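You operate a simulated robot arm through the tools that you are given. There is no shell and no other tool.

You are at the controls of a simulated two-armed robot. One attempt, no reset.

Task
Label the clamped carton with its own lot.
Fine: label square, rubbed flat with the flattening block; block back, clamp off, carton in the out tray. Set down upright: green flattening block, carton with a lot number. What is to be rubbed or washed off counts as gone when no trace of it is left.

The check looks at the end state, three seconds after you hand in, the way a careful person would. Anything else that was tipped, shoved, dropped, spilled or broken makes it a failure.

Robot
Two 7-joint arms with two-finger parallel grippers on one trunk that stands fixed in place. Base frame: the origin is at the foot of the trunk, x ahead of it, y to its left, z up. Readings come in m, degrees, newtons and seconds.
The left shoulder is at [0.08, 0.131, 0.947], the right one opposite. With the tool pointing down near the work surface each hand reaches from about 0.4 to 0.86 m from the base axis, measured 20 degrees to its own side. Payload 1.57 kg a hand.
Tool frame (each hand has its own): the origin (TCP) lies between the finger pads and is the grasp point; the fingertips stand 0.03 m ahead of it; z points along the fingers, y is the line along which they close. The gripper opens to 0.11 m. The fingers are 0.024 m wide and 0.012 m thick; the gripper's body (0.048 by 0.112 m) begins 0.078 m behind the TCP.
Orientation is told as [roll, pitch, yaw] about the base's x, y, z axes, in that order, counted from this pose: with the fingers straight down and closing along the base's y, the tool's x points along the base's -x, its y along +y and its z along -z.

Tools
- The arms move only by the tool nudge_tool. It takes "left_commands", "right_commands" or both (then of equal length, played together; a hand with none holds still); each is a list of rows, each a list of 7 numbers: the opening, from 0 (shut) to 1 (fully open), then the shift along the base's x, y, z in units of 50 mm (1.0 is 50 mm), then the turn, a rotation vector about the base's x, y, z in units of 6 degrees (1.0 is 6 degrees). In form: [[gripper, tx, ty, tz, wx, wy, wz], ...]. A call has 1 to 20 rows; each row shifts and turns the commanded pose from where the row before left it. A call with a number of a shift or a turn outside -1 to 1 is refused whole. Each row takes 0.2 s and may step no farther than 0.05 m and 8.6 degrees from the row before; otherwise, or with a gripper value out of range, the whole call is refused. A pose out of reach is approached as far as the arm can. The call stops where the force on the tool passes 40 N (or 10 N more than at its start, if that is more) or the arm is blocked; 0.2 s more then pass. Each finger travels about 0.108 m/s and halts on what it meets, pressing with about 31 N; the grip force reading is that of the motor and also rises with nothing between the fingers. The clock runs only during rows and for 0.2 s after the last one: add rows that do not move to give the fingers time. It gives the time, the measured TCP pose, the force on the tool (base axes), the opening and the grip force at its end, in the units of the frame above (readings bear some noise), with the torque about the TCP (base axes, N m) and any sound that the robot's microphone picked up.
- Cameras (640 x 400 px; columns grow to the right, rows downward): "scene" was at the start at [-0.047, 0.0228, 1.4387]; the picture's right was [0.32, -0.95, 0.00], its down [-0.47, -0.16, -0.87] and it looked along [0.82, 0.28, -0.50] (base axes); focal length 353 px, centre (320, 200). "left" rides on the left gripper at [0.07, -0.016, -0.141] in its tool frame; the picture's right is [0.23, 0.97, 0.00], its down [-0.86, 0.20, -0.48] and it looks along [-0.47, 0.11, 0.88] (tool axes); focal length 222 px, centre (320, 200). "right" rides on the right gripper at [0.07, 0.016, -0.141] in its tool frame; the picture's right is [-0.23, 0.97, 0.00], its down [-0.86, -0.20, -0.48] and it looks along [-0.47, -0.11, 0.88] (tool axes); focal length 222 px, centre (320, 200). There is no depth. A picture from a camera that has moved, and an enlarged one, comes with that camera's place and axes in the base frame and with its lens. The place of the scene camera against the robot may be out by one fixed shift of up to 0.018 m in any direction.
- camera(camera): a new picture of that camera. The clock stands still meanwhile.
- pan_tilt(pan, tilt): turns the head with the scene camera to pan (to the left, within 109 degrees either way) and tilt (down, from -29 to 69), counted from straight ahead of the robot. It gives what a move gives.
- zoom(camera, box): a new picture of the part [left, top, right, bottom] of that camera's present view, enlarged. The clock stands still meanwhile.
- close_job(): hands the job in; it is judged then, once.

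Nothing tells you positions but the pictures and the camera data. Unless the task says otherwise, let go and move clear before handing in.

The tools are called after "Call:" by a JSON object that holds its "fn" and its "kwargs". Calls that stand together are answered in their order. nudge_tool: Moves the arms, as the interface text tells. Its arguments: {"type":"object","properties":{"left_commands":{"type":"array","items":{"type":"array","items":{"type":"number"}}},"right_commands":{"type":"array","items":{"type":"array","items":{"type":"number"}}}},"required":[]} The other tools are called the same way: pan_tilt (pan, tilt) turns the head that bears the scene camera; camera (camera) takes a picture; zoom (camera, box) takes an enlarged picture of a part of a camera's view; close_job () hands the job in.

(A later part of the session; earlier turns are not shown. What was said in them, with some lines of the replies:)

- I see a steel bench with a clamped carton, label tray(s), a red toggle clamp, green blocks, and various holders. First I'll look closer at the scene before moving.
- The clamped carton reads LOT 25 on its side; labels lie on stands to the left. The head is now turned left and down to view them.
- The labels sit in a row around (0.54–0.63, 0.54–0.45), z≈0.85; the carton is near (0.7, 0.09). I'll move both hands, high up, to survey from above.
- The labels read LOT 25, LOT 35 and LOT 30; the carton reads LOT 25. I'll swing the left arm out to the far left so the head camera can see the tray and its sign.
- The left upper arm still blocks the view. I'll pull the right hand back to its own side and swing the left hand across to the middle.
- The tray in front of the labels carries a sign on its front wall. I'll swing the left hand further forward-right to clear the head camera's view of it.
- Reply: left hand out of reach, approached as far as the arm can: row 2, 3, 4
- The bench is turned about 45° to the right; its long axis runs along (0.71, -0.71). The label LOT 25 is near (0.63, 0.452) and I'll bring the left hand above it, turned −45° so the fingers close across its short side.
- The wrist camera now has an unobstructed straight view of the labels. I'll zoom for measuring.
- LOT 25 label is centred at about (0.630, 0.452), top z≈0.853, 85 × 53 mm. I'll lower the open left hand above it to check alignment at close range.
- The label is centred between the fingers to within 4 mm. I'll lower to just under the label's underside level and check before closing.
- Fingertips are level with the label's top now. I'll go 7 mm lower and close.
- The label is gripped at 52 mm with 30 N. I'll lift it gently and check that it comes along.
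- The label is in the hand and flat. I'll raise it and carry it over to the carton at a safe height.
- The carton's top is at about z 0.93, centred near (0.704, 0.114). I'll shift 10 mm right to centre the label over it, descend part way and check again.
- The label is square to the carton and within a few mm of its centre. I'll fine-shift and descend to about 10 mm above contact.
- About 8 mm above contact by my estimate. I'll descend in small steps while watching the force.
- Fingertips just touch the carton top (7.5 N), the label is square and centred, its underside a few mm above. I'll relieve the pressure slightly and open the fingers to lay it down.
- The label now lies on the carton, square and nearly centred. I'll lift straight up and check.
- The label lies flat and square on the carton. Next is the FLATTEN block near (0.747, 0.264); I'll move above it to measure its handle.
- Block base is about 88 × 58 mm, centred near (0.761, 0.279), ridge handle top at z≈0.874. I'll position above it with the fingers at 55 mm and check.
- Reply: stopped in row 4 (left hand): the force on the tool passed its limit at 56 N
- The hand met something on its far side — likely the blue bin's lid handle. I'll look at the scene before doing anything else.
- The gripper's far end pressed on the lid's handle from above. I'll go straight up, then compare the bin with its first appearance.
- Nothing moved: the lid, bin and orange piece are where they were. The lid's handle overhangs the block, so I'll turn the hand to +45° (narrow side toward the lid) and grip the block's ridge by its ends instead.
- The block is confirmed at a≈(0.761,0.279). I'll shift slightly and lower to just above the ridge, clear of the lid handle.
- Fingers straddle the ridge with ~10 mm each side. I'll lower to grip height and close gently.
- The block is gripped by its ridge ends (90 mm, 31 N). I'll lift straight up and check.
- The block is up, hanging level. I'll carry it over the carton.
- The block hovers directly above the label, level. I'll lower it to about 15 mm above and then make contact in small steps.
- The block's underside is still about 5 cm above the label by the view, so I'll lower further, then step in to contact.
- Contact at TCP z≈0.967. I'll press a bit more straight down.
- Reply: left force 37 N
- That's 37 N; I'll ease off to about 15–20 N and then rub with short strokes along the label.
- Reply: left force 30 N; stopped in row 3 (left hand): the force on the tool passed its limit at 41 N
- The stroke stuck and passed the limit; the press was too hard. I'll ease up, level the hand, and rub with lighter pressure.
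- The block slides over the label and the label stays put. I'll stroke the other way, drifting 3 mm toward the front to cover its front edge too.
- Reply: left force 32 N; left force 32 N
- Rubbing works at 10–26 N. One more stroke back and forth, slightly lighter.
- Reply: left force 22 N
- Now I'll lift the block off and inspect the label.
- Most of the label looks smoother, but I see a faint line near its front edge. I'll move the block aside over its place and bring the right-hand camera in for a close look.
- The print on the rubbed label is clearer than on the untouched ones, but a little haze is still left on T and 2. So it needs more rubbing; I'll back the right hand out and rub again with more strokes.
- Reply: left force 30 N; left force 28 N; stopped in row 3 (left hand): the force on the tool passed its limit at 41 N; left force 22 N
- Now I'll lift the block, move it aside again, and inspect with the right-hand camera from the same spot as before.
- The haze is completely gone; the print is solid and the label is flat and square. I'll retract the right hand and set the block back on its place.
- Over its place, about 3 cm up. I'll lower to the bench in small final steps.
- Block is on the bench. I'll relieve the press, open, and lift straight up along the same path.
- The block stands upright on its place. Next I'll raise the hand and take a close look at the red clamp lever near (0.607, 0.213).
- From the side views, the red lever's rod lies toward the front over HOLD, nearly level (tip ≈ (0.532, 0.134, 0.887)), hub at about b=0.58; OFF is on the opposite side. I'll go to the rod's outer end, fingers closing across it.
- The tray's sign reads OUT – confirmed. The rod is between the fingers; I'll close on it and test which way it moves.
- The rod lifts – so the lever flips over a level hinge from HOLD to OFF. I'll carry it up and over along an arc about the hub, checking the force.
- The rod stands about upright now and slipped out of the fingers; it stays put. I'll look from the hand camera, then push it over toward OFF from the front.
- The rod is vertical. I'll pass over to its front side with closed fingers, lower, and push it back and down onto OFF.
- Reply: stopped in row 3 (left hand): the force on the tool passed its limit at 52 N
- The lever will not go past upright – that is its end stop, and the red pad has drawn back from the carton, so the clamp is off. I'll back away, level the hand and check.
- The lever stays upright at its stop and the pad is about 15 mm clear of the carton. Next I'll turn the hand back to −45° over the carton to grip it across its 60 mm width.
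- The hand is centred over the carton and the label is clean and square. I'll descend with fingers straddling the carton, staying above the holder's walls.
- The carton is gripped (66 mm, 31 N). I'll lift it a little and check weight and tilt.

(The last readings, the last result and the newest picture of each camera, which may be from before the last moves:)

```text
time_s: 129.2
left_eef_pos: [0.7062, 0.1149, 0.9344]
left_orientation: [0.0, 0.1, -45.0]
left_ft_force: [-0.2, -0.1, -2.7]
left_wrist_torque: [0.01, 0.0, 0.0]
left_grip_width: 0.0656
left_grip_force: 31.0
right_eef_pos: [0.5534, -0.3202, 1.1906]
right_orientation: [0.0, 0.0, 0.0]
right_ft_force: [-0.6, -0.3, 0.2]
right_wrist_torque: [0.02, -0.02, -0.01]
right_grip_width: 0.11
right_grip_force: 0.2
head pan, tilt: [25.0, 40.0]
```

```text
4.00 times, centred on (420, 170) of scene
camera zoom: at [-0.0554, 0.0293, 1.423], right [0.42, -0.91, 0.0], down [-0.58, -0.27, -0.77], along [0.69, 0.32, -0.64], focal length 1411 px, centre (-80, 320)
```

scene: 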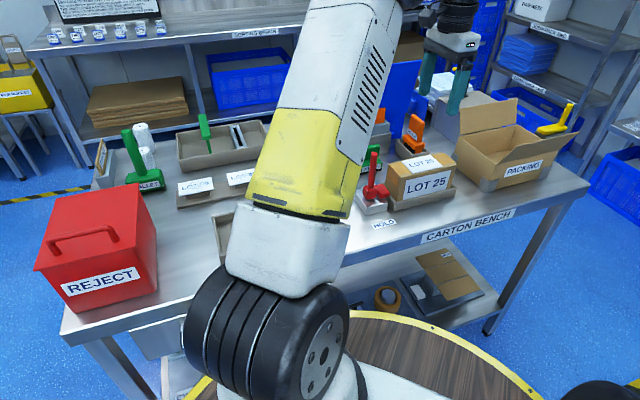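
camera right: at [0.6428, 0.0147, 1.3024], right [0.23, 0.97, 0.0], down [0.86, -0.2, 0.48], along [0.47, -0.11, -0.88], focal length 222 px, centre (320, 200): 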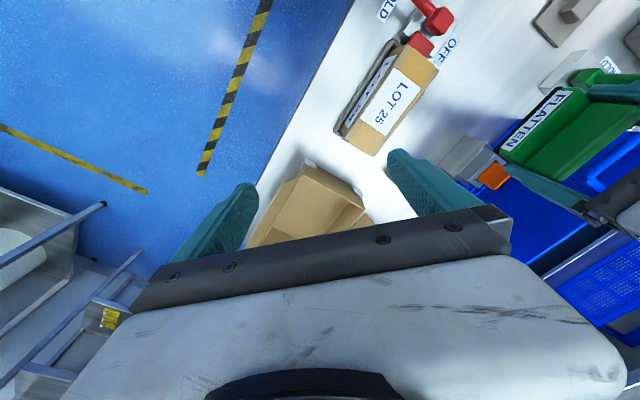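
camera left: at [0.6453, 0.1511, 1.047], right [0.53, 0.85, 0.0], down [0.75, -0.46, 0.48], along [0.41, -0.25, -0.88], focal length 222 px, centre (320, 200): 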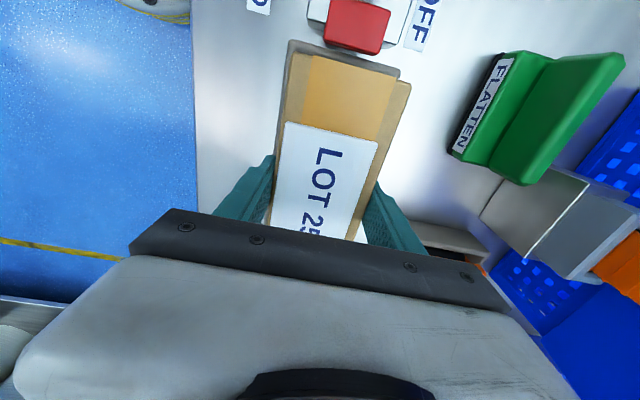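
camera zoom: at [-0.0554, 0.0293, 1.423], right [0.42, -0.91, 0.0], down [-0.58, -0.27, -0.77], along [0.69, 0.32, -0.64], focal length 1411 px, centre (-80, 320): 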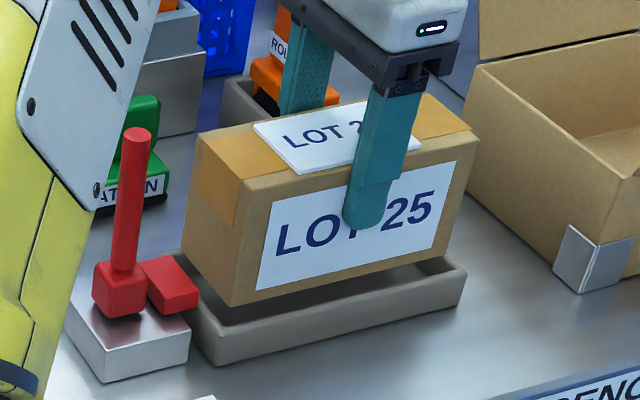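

The carton comes up level and light. I'll raise it above the upright lever and carry it left toward the OUT tray.

Call:
{"fn": "nudge_tool", "kwargs": {"left_commands": [[0.4, 0, 0, 0.6, 0, 0, 0], [0.4, 0, 0, 0.8, 0, 0, 0], [0.4, 0, 0, 0.8, 0, 0, 0], [0.4, 0, 0, 0.8, 0, 0, 0], [0.4, 0, 0, 0.5, 0, 0, 0], [0.4, 0, 0, 0, 0, 0, 0]]}}

Call:
{"fn": "nudge_tool", "kwargs": {"left_commands": [[0.4, -0.3, 0.28, 0, 0, 0, 0], [0.4, -0.45, 0.42, 0, 0, 0, 0], [0.4, -0.52, 0.5, 0, 0, 0, 0], [0.4, -0.52, 0.5, 0, 0, 0, 0], [0.4, -0.52, 0.5, 0, 0, 0, 0], [0.4, -0.52, 0.5, 0, 0, 0, 0], [0.4, -0.52, 0.5, 0, 0, 0, 0], [0.4, -0.52, 0.5, 0, 0, 0, 0], [0.4, -0.45, 0.42, 0, 0, 0, 0], [0.4, -0.3, 0.28, 0, 0, 0, 0], [0.4, 0, 0, 0, 0, 0, 0]]}}

Call:
{"fn": "camera", "kwargs": {"camera": "left"}}

Call:
{"fn": "camera", "kwargs": {"camera": "scene"}}

```text
time_s: 130.6
left_eef_pos: [0.7069, 0.1136, 1.11]
left_orientation: [-0.1, -0.1, -45.0]
left_ft_force: [0.0, -0.7, -1.8]
left_wrist_torque: [0.01, 0.01, 0.0]
left_grip_width: 0.0659
left_grip_force: 30.9
right_eef_pos: [0.5543, -0.3198, 1.1918]
right_orientation: [0.0, 0.0, -0.1]
right_ft_force: [-0.5, -0.6, -0.3]
right_wrist_torque: [0.0, -0.02, 0.01]
right_grip_width: 0.1099
right_grip_force: 0.1
head pan, tilt: [25.0, 40.0]
```

```text
time_s: 133.0
left_eef_pos: [0.4763, 0.3367, 1.1093]
left_orientation: [0.1, 0.0, -45.0]
left_ft_force: [0.1, 0.0, -2.5]
left_wrist_torque: [-0.03, -0.01, 0.0]
left_grip_width: 0.0657
left_grip_force: 31.2
right_eef_pos: [0.5537, -0.3204, 1.1922]
right_orientation: [0.0, 0.0, -0.1]
right_ft_force: [-0.6, 0.2, 0.2]
right_wrist_torque: [0.0, -0.01, 0.0]
right_grip_width: 0.11
right_grip_force: 0.0
head pan, tilt: [25.0, 40.0]
```

```text
taken
camera left: at [0.4151, 0.3728, 1.251], right [0.53, 0.85, 0.0], down [0.75, -0.46, 0.48], along [0.41, -0.25, -0.88], focal length 222 px, centre (320, 200)
```

left: 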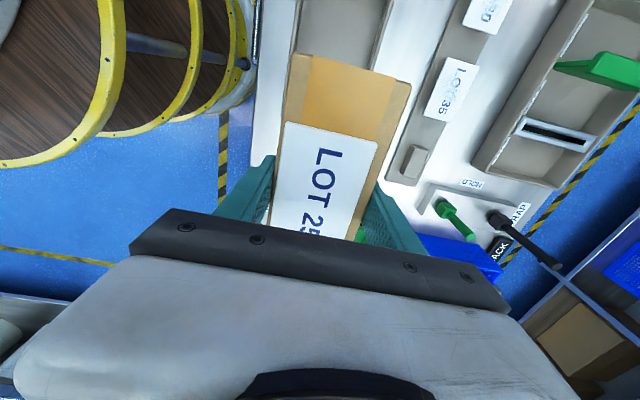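

```text
taken
```

scene: 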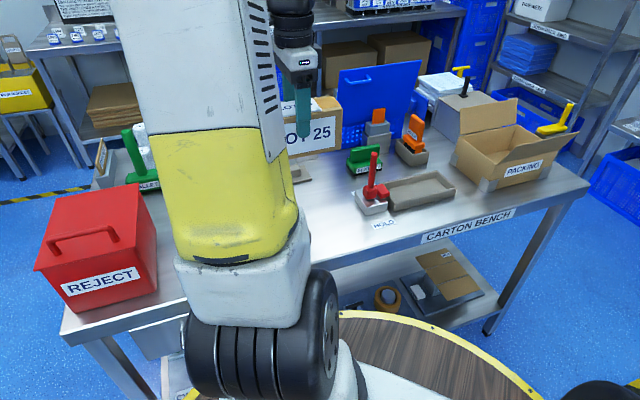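

Call:
{"fn": "zoom", "kwargs": {"camera": "left", "box": [260, 0, 420, 100]}}

Call:
{"fn": "camera", "kwargs": {"camera": "right"}}

```text
4.00 times, centred on (340, 50) of left
camera zoom: at [0.4151, 0.3728, 1.251], right [0.53, 0.85, 0.0], down [0.75, -0.46, 0.48], along [0.41, -0.25, -0.88], focal length 888 px, centre (240, 800)
```

zoom: 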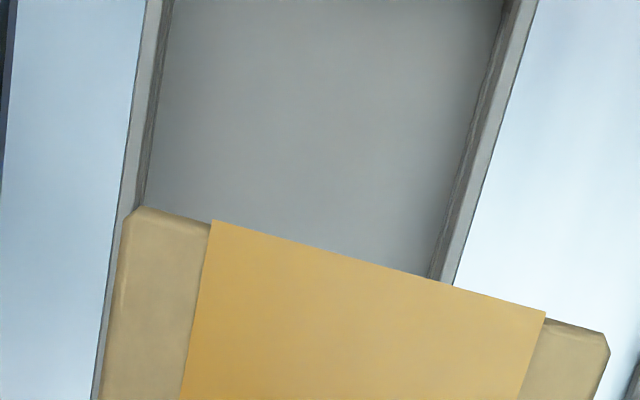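

```text
taken
camera right: at [0.4839, -0.3035, 1.3327], right [0.23, 0.97, 0.0], down [0.86, -0.2, 0.48], along [0.47, -0.11, -0.88], focal length 222 px, centre (320, 200)
```

right: 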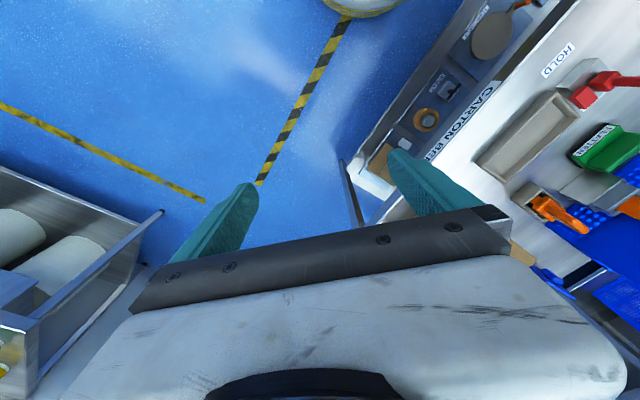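

The tray's width is centred at b≈0.567. I'll move a little further left to see the tray's far end and centre the carton lengthwise.

Call:
{"fn": "nudge_tool", "kwargs": {"left_commands": [[0.4, -0.3, 0.28, 0, 0, 0, 0], [0.4, -0.3, 0.28, 0, 0, 0, 0], [0.4, 0, 0, 0, 0, 0, 0]]}}

Call:
{"fn": "camera", "kwargs": {"camera": "left"}}

Call:
{"fn": "zoom", "kwargs": {"camera": "left", "box": [260, 0, 420, 100]}}

```text
time_s: 133.8
left_eef_pos: [0.4457, 0.3608, 1.1085]
left_orientation: [0.0, 0.1, -45.0]
left_ft_force: [-0.1, 0.4, -2.6]
left_wrist_torque: [0.0, 0.03, -0.02]
left_grip_width: 0.0657
left_grip_force: 31.1
right_eef_pos: [0.5537, -0.3208, 1.1913]
right_orientation: [-0.1, 0.0, 0.0]
right_ft_force: [-0.4, -0.6, 0.3]
right_wrist_torque: [0.01, -0.03, -0.04]
right_grip_width: 0.1098
right_grip_force: 0.1
head pan, tilt: [25.0, 40.0]
```

```text
taken
camera left: at [0.3839, 0.3983, 1.2504], right [0.53, 0.85, 0.0], down [0.75, -0.46, 0.48], along [0.41, -0.25, -0.88], focal length 222 px, centre (320, 200)
```

left: 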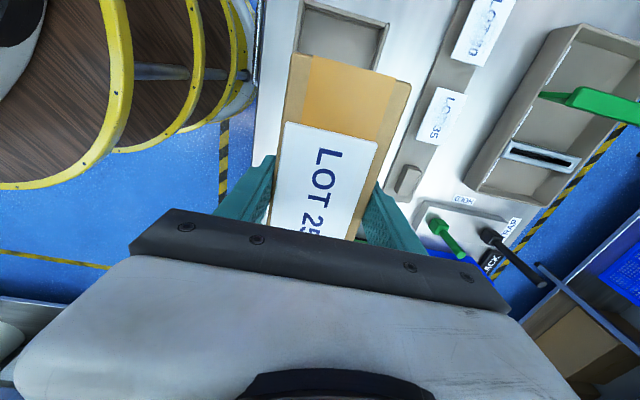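

```text
4.00 times, centred on (340, 50) of left
camera zoom: at [0.3839, 0.3983, 1.2504], right [0.53, 0.85, 0.0], down [0.75, -0.46, 0.48], along [0.41, -0.25, -0.88], focal length 888 px, centre (240, 800)
```

zoom: 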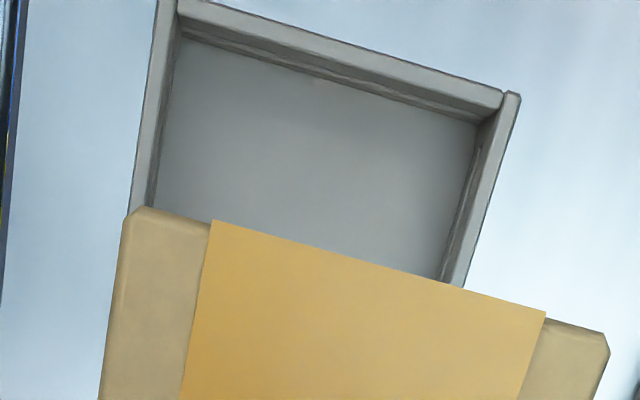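

Tray interior spans about a −0.090…0.091 and b 0.514…0.623, so the carton fits with ~1 cm to spare lengthwise. I'll centre it over the tray.

Call:
{"fn": "nudge_tool", "kwargs": {"left_commands": [[0.4, -0.286, 0.276, 0, 0, 0, 0], [0.4, -0.286, 0.276, 0, 0, 0, 0], [0.4, -0.286, 0.276, 0, 0, 0, 0], [0.4, 0, 0, 0, 0, 0, 0]]}}

Call:
{"fn": "camera", "kwargs": {"camera": "left"}}

Call:
{"fn": "pan_tilt", "kwargs": {"pan": 45, "tilt": 45}}

Call:
{"fn": "camera", "kwargs": {"camera": "scene"}}

```text
time_s: 134.8
left_eef_pos: [0.401, 0.4045, 1.1085]
left_orientation: [0.0, 0.0, -45.0]
left_ft_force: [0.3, -0.8, -2.8]
left_wrist_torque: [-0.01, -0.05, 0.01]
left_grip_width: 0.0657
left_grip_force: 30.8
right_eef_pos: [0.5538, -0.3198, 1.1921]
right_orientation: [0.1, 0.0, 0.0]
right_ft_force: [-0.7, -0.1, 0.1]
right_wrist_torque: [0.0, 0.01, 0.04]
right_grip_width: 0.1098
right_grip_force: 0.1
head pan, tilt: [25.0, 40.0]
```

```text
taken
camera left: at [0.341, 0.4411, 1.2506], right [0.53, 0.85, 0.0], down [0.75, -0.46, 0.48], along [0.41, -0.25, -0.88], focal length 222 px, centre (320, 200)
```

left: 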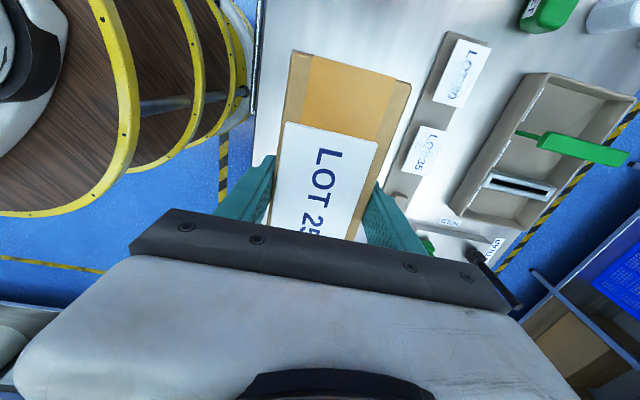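

```text
time_s: 135.6
left_eef_pos: [0.4018, 0.4047, 1.1083]
left_orientation: [0.1, -0.1, -45.1]
left_ft_force: [0.2, 0.6, -2.3]
left_wrist_torque: [0.04, 0.01, 0.02]
left_grip_width: 0.0658
left_grip_force: 31.1
right_eef_pos: [0.5534, -0.3211, 1.1905]
right_orientation: [0.0, 0.0, 0.1]
right_ft_force: [-0.6, -1.0, -0.3]
right_wrist_torque: [-0.02, 0.0, -0.02]
right_grip_width: 0.1098
right_grip_force: 0.1
head pan, tilt: [45.0, 45.0]
```

```text
taken
```

scene: 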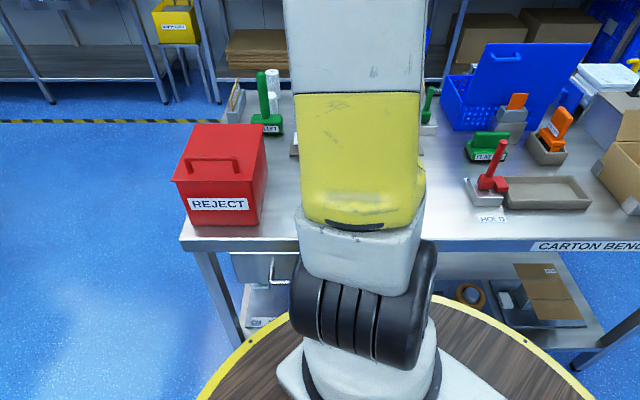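

Call:
{"fn": "nudge_tool", "kwargs": {"left_commands": [[0.4, 0.03, -0.03, -0.6, 0, 0, 0], [0.4, 0, 0, -0.7, 0, 0, 0], [0.4, 0, 0, -0.7, 0, 0, 0], [0.4, 0, 0, -0.6, 0, 0, 0], [0.4, 0, 0, 0, 0, 0, 0]]}}

Call:
{"fn": "camera", "kwargs": {"camera": "left"}}

Call:
{"fn": "zoom", "kwargs": {"camera": "left", "box": [220, 10, 440, 240]}}

```text
time_s: 136.8
left_eef_pos: [0.4011, 0.4004, 0.9814]
left_orientation: [0.0, 0.1, -44.9]
left_ft_force: [-0.2, 0.1, -2.4]
left_wrist_torque: [-0.02, 0.03, 0.0]
left_grip_width: 0.0658
left_grip_force: 30.7
right_eef_pos: [0.5524, -0.3202, 1.1911]
right_orientation: [0.0, 0.1, -0.1]
right_ft_force: [0.7, 0.2, 0.3]
right_wrist_torque: [0.01, 0.0, -0.01]
right_grip_width: 0.1103
right_grip_force: 0.1
head pan, tilt: [45.0, 45.0]
```

```text
taken
camera left: at [0.3405, 0.4372, 1.1225], right [0.53, 0.85, 0.0], down [0.75, -0.46, 0.48], along [0.41, -0.25, -0.88], focal length 222 px, centre (320, 200)
```

left: 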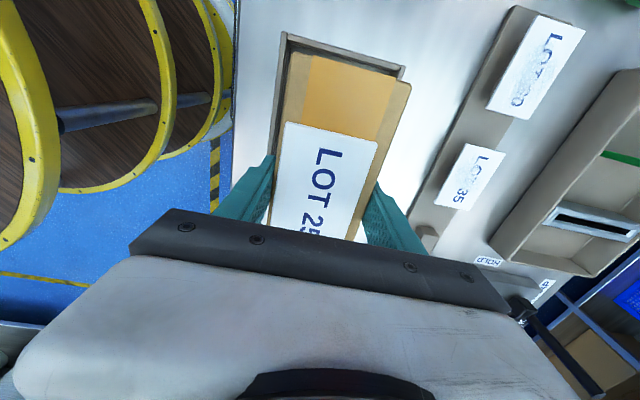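

```text
1.74 times, centred on (330, 125) of left
camera zoom: at [0.3405, 0.4372, 1.1225], right [0.53, 0.85, 0.0], down [0.75, -0.46, 0.48], along [0.41, -0.25, -0.88], focal length 386 px, centre (303, 330)
```

zoom: 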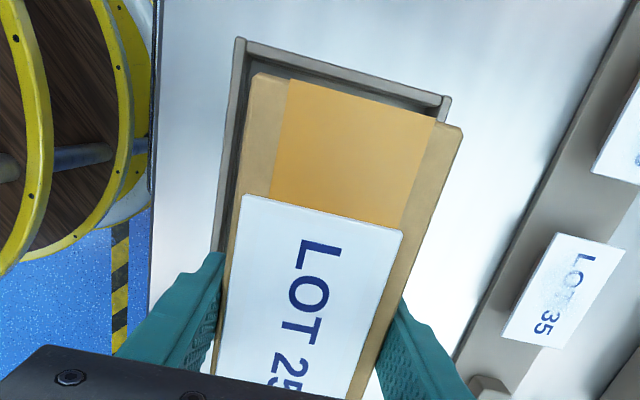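

Aligned: the carton is centred over the tray with margin on all sides. I'll lower it in.

Call:
{"fn": "nudge_tool", "kwargs": {"left_commands": [[0.4, 0, 0, -0.5, 0, 0, 0], [0.4, 0, 0, -0.5, 0, 0, 0], [0.4, 0, 0, -0.2, 0, 0, 0], [0.4, 0, 0, 0, 0, 0, 0]]}}

Call:
{"fn": "zoom", "kwargs": {"camera": "left", "box": [220, 10, 440, 240]}}

Call:
{"fn": "nudge_tool", "kwargs": {"left_commands": [[0.4, 0, 0, -0.1, 0, 0, 0], [0.4, 0, 0, -0.1, 0, 0, 0], [0.4, 0, 0, 0, 0, 0, 0]]}}

```text
time_s: 137.8
left_eef_pos: [0.4012, 0.4008, 0.9194]
left_orientation: [0.0, 0.1, -45.0]
left_ft_force: [-0.6, 0.1, -2.2]
left_wrist_torque: [-0.05, -0.03, 0.01]
left_grip_width: 0.066
left_grip_force: 31.3
right_eef_pos: [0.5534, -0.32, 1.1916]
right_orientation: [0.0, 0.0, -0.1]
right_ft_force: [-0.1, -0.4, -0.2]
right_wrist_torque: [0.02, 0.03, -0.01]
right_grip_width: 0.11
right_grip_force: 0.0
head pan, tilt: [45.0, 45.0]
```

```text
1.74 times, centred on (330, 125) of left
camera zoom: at [0.3402, 0.4384, 1.0618], right [0.53, 0.85, 0.0], down [0.75, -0.46, 0.48], along [0.41, -0.25, -0.88], focal length 386 px, centre (303, 330)
```

zoom: 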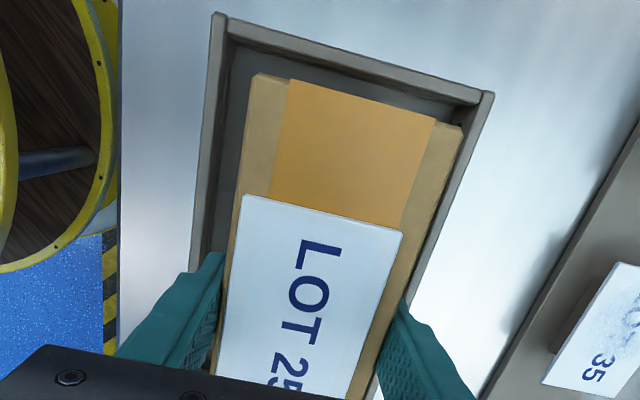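

```text
time_s: 138.6
left_eef_pos: [0.402, 0.402, 0.911]
left_orientation: [-0.1, 0.0, -45.0]
left_ft_force: [-0.6, 0.0, -2.3]
left_wrist_torque: [0.02, 0.03, 0.02]
left_grip_width: 0.0656
left_grip_force: 30.5
right_eef_pos: [0.5537, -0.3207, 1.1919]
right_orientation: [0.0, 0.0, 0.0]
right_ft_force: [-0.1, -1.0, -0.1]
right_wrist_torque: [0.0, -0.03, 0.0]
right_grip_width: 0.1099
right_grip_force: 0.0
head pan, tilt: [45.0, 45.0]
```

Call:
{"fn": "nudge_tool", "kwargs": {"left_commands": [[0.4, 0, 0, -0.04, 0, 0, 0], [0.4, 0, 0, 0, 0, 0, 0]]}}

Call:
{"fn": "nudge_tool", "kwargs": {"left_commands": [[0.4, 0, 0, -0.04, 0, 0, 0], [0.4, 0, 0, 0, 0, 0, 0]]}}

Call:
{"fn": "nudge_tool", "kwargs": {"left_commands": [[0.4, 0, 0, -0.03, 0, 0, 0], [0.4, 0, 0, 0, 0, 0, 0]]}}

```text
time_s: 139.2
left_eef_pos: [0.4018, 0.4005, 0.9086]
left_orientation: [0.0, 0.1, -45.0]
left_ft_force: [-0.1, 0.1, -2.6]
left_wrist_torque: [0.0, -0.01, 0.0]
left_grip_width: 0.0655
left_grip_force: 31.2
right_eef_pos: [0.5536, -0.3195, 1.1917]
right_orientation: [0.0, 0.0, 0.0]
right_ft_force: [-0.1, 0.8, 0.0]
right_wrist_torque: [0.02, 0.02, 0.01]
right_grip_width: 0.1097
right_grip_force: 0.0
head pan, tilt: [45.0, 45.0]
```

```text
time_s: 139.8
left_eef_pos: [0.4013, 0.4022, 0.9061]
left_orientation: [0.0, 0.1, -45.0]
left_ft_force: [0.6, 0.0, -1.0]
left_wrist_torque: [0.0, -0.03, -0.01]
left_grip_width: 0.0658
left_grip_force: 30.4
right_eef_pos: [0.5527, -0.3203, 1.1919]
right_orientation: [0.0, 0.1, 0.1]
right_ft_force: [-0.2, 0.7, 0.9]
right_wrist_torque: [-0.01, 0.0, -0.02]
right_grip_width: 0.1101
right_grip_force: 0.1
head pan, tilt: [45.0, 45.0]
```

```text
time_s: 140.4
left_eef_pos: [0.403, 0.4028, 0.9041]
left_orientation: [0.0, 0.1, -44.9]
left_ft_force: [-5.9, -4.0, 20.8]
left_wrist_torque: [-0.39, 0.41, -0.05]
left_grip_width: 0.0657
left_grip_force: 31.5
right_eef_pos: [0.554, -0.3211, 1.1909]
right_orientation: [0.1, 0.0, 0.1]
right_ft_force: [0.3, 0.7, 0.3]
right_wrist_torque: [0.0, -0.01, 0.01]
right_grip_width: 0.1098
right_grip_force: 0.1
head pan, tilt: [45.0, 45.0]
```

The carton rests on the tray floor. I'll ease the pressure, open moderately (fingertips are above the tray walls), and lift clear.

Call:
{"fn": "nudge_tool", "kwargs": {"left_commands": [[0.4, 0, 0, 0.02, 0, 0, 0], [0.4, 0, 0, 0, 0, 0, 0], [0.62, 0, 0, 0, 0, 0, 0], [0.72, 0, 0, 0, 0, 0, 0], [0.72, 0, 0, 0, 0, 0, 0]]}}

Call:
{"fn": "camera", "kwargs": {"camera": "left"}}

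```text
time_s: 141.6
left_eef_pos: [0.4023, 0.4026, 0.905]
left_orientation: [-0.1, -0.1, -45.0]
left_ft_force: [-0.3, -0.2, -0.9]
left_wrist_torque: [0.0, 0.01, 0.02]
left_grip_width: 0.0791
left_grip_force: 0.0
right_eef_pos: [0.5532, -0.32, 1.191]
right_orientation: [0.0, 0.0, 0.0]
right_ft_force: [1.3, 0.3, 0.3]
right_wrist_torque: [-0.01, 0.0, 0.01]
right_grip_width: 0.1099
right_grip_force: 0.2
head pan, tilt: [45.0, 45.0]
```

```text
taken
camera left: at [0.3416, 0.4396, 1.0475], right [0.53, 0.85, 0.0], down [0.75, -0.46, 0.48], along [0.41, -0.25, -0.88], focal length 222 px, centre (320, 200)
```

left: 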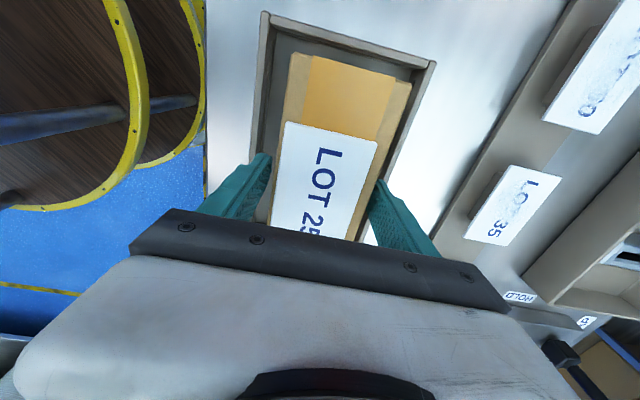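

Released cleanly. I'll lift straight up and then inspect everything.

Call:
{"fn": "nudge_tool", "kwargs": {"left_commands": [[0.72, 0, 0, 0.2, 0, 0, 0], [0.72, 0, 0, 0.5, 0, 0, 0], [0.72, 0, 0, 0.8, 0, 0, 0], [0.72, 0, 0, 0.9, 0, 0, 0], [0.72, 0, 0, 0.9, 0, 0, 0], [0.72, 0, 0, 0.9, 0, 0, 0], [0.72, 0, 0, 0.5, 0, 0, 0], [0.72, 0, 0, 0, 0, 0, 0]]}}

Call:
{"fn": "camera", "kwargs": {"camera": "left"}}

Call:
{"fn": "zoom", "kwargs": {"camera": "left", "box": [240, 30, 420, 200]}}

```text
time_s: 143.4
left_eef_pos: [0.4038, 0.4011, 1.1413]
left_orientation: [0.0, -0.1, -45.0]
left_ft_force: [0.0, -0.1, -0.2]
left_wrist_torque: [-0.01, -0.03, 0.02]
left_grip_width: 0.0792
left_grip_force: 0.1
right_eef_pos: [0.5523, -0.3202, 1.1921]
right_orientation: [0.0, 0.0, 0.1]
right_ft_force: [0.2, -0.3, -0.3]
right_wrist_torque: [-0.02, -0.05, 0.01]
right_grip_width: 0.1104
right_grip_force: 0.2
head pan, tilt: [45.0, 45.0]
```

```text
taken
camera left: at [0.3437, 0.4385, 1.2827], right [0.53, 0.85, 0.0], down [0.75, -0.46, 0.48], along [0.41, -0.25, -0.88], focal length 222 px, centre (320, 200)
```

left: 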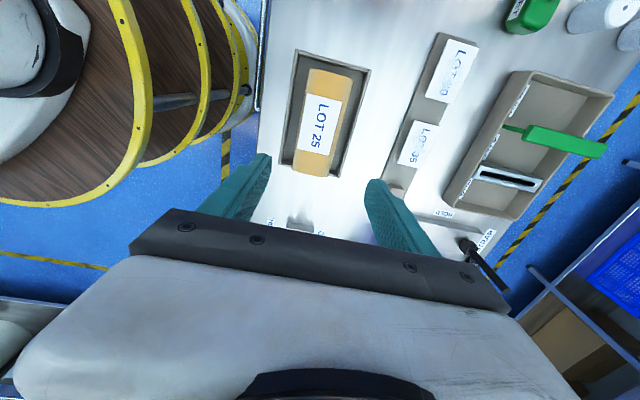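

```text
2.35 times, centred on (330, 115) of left
camera zoom: at [0.3437, 0.4385, 1.2827], right [0.53, 0.85, 0.0], down [0.75, -0.46, 0.48], along [0.41, -0.25, -0.88], focal length 523 px, centre (296, 400)
```

zoom: 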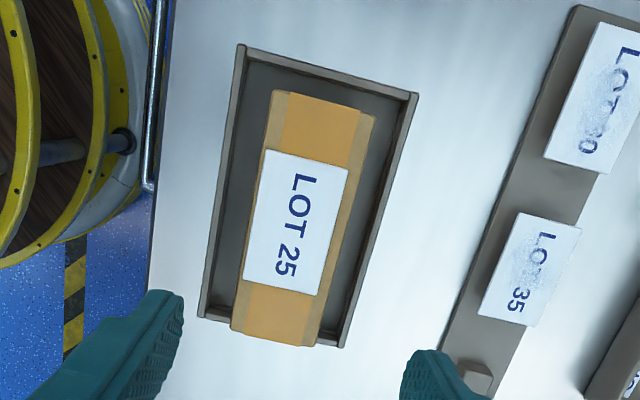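

The carton sits in the OUT tray. I'll move the left hand back over the middle of the bench to inspect the tray, clamp, block and surroundings.

Call:
{"fn": "nudge_tool", "kwargs": {"left_commands": [[0.72, 0.5, -0.7, 0.2, 0, 0, 0], [0.72, 0.5, -0.7, 0.2, 0, 0, 0], [0.72, 0.5, -0.7, 0.2, 0, 0, 0], [0.72, 0.5, -0.7, 0.2, 0, 0, 0], [0.72, 0.5, -0.7, 0, 0, 0, 0], [0.72, 0.5, -0.7, 0, 0, 0, 0], [0.72, 0.5, -0.7, 0, 0, 0, 0], [0.72, 0.5, -0.7, 0, 0, 0, 0], [0.72, 0.4, -0.6, 0, 0, 0, 0], [0.72, 0, 0, 0, 0, 0, 0]]}}

Call:
{"fn": "camera", "kwargs": {"camera": "scene"}}

Call:
{"fn": "camera", "kwargs": {"camera": "left"}}

Call:
{"fn": "zoom", "kwargs": {"camera": "scene", "box": [280, 120, 400, 240]}}

```text
time_s: 145.6
left_eef_pos: [0.6258, 0.0907, 1.1824]
left_orientation: [0.0, 0.1, -44.9]
left_ft_force: [-0.2, -0.7, 0.0]
left_wrist_torque: [0.02, 0.0, -0.02]
left_grip_width: 0.0793
left_grip_force: 0.0
right_eef_pos: [0.5532, -0.3204, 1.1919]
right_orientation: [0.0, -0.1, 0.0]
right_ft_force: [-0.2, 0.3, 0.4]
right_wrist_torque: [-0.03, -0.01, -0.03]
right_grip_width: 0.1099
right_grip_force: 0.0
head pan, tilt: [45.0, 45.0]
```

```text
taken
```

scene: 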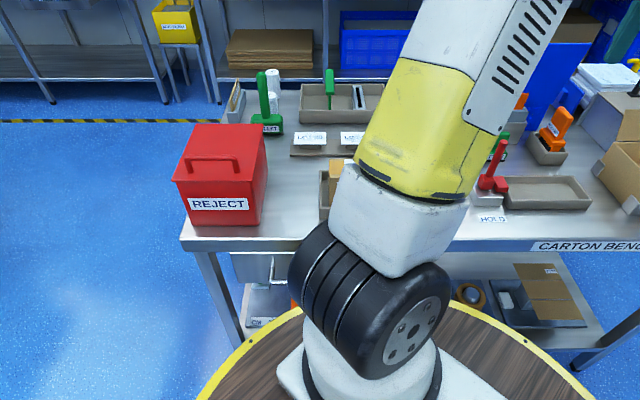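

```text
taken
camera left: at [0.5646, 0.1279, 1.3243], right [0.53, 0.85, 0.0], down [0.75, -0.46, 0.48], along [0.41, -0.25, -0.88], focal length 222 px, centre (320, 200)
```

left: 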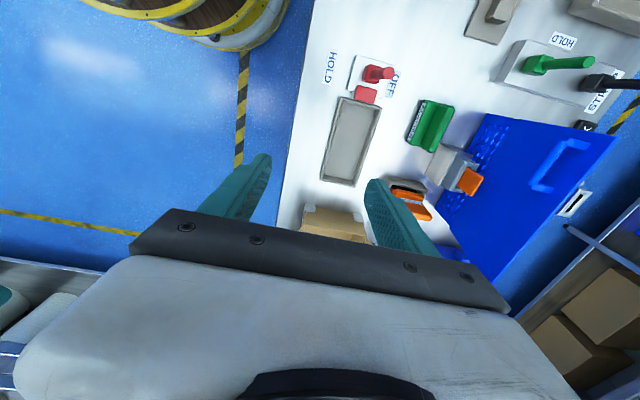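

```text
3.33 times, centred on (340, 180) of scene
camera zoom: at [-0.0751, 0.0508, 1.4157], right [0.71, -0.71, 0.0], down [-0.5, -0.5, -0.71], along [0.5, 0.5, -0.71], focal length 1176 px, centre (253, 267)
```

zoom: 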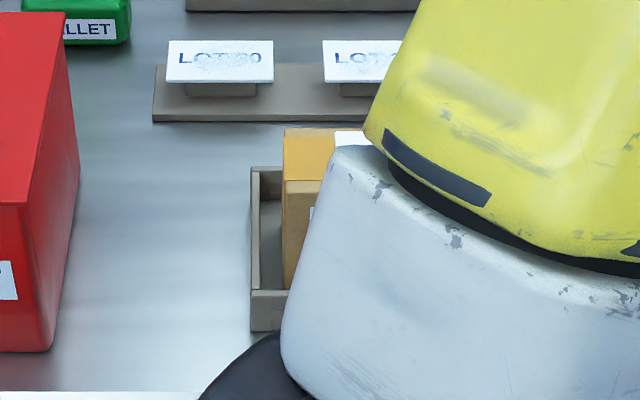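

Call:
{"fn": "zoom", "kwargs": {"camera": "left", "box": [310, 40, 470, 190]}}

Call:
{"fn": "zoom", "kwargs": {"camera": "scene", "box": [440, 80, 600, 230]}}

Call:
{"fn": "pan_tilt", "kwargs": {"pan": 20, "tilt": 35}}

Call:
{"fn": "camera", "kwargs": {"camera": "scene"}}

```text
2.67 times, centred on (390, 115) of left
camera zoom: at [0.5646, 0.1279, 1.3243], right [0.53, 0.85, 0.0], down [0.75, -0.46, 0.48], along [0.41, -0.25, -0.88], focal length 592 px, centre (133, 427)
```

zoom: 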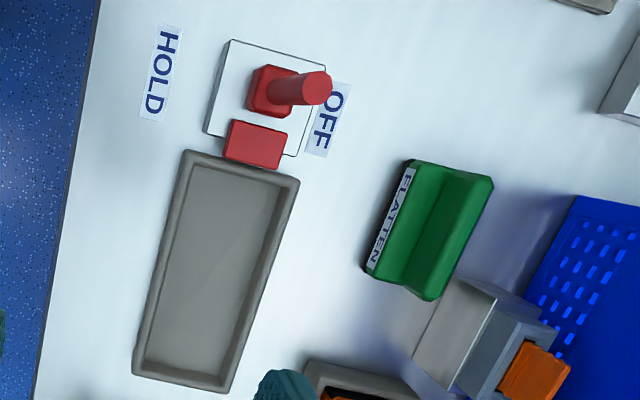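

```text
2.67 times, centred on (520, 155) of scene
camera zoom: at [-0.0751, 0.0508, 1.4157], right [0.71, -0.71, 0.0], down [-0.5, -0.5, -0.71], along [0.5, 0.5, -0.71], focal length 940 px, centre (-213, 320)
```

zoom: 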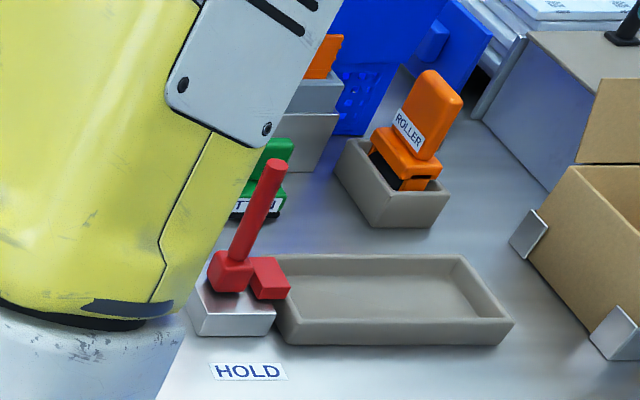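

```text
time_s: 146.5
left_eef_pos: [0.6237, 0.0913, 1.182]
left_orientation: [0.0, 0.1, -45.0]
left_ft_force: [0.9, -0.4, 0.3]
left_wrist_torque: [0.01, 0.02, -0.02]
left_grip_width: 0.079
left_grip_force: 0.1
right_eef_pos: [0.5536, -0.3203, 1.1924]
right_orientation: [0.0, 0.0, -0.1]
right_ft_force: [-0.6, -0.2, 0.1]
right_wrist_torque: [-0.01, 0.04, 0.03]
right_grip_width: 0.1099
right_grip_force: 0.0
head pan, tilt: [20.0, 35.0]
```

```text
taken
```

scene: 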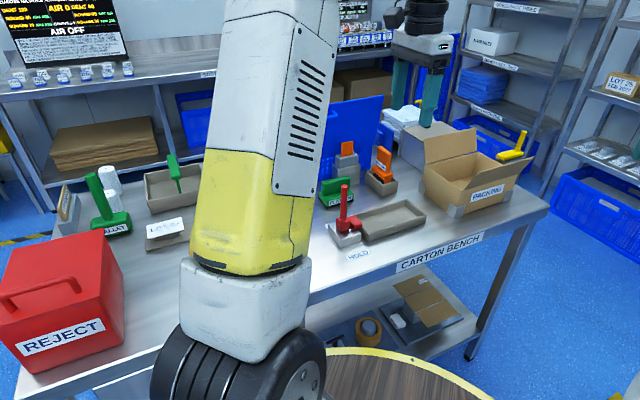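

Everything checks out: carton with its solid, square LOT 25 label lies level in the OUT tray, the clamp lever is upright at its OFF stop with the pad drawn back, the flattening block stands on its place, and the other labels, lid and tools are undisturbed. Both hands are open and clear, so I'll hand the job in.

Call:
{"fn": "close_job", "kwargs": {}}

```text
The job is handed in.
```

I labelled the clamped carton LOT 25, the same lot that is printed on its side, and handed the job in. No verdict has come back yet.

- **Label:** it lies flat and square on top of the carton. I rubbed it with the flattening block until no haze was left on the print. It sits about 3 mm nearer the front edge than the middle.
- **Flattening block:** it is back upright on the bench, within a few millimetres of where it stood.
- **Clamp:** the red lever is upright and won't go further, and the pad has drawn about 15 mm back from the carton. I took that as off, although the OFF sign lies beyond where the lever stopped.
- **Carton:** it is upright and level in the tray marked OUT.
- **Bump:** on my first approach to the block, the gripper pressed on the blue bin's lid handle with 56 N. I compared pictures from before and after, and the lid, bin and nearby tools had not moved.

Both hands are open and clear of everything.
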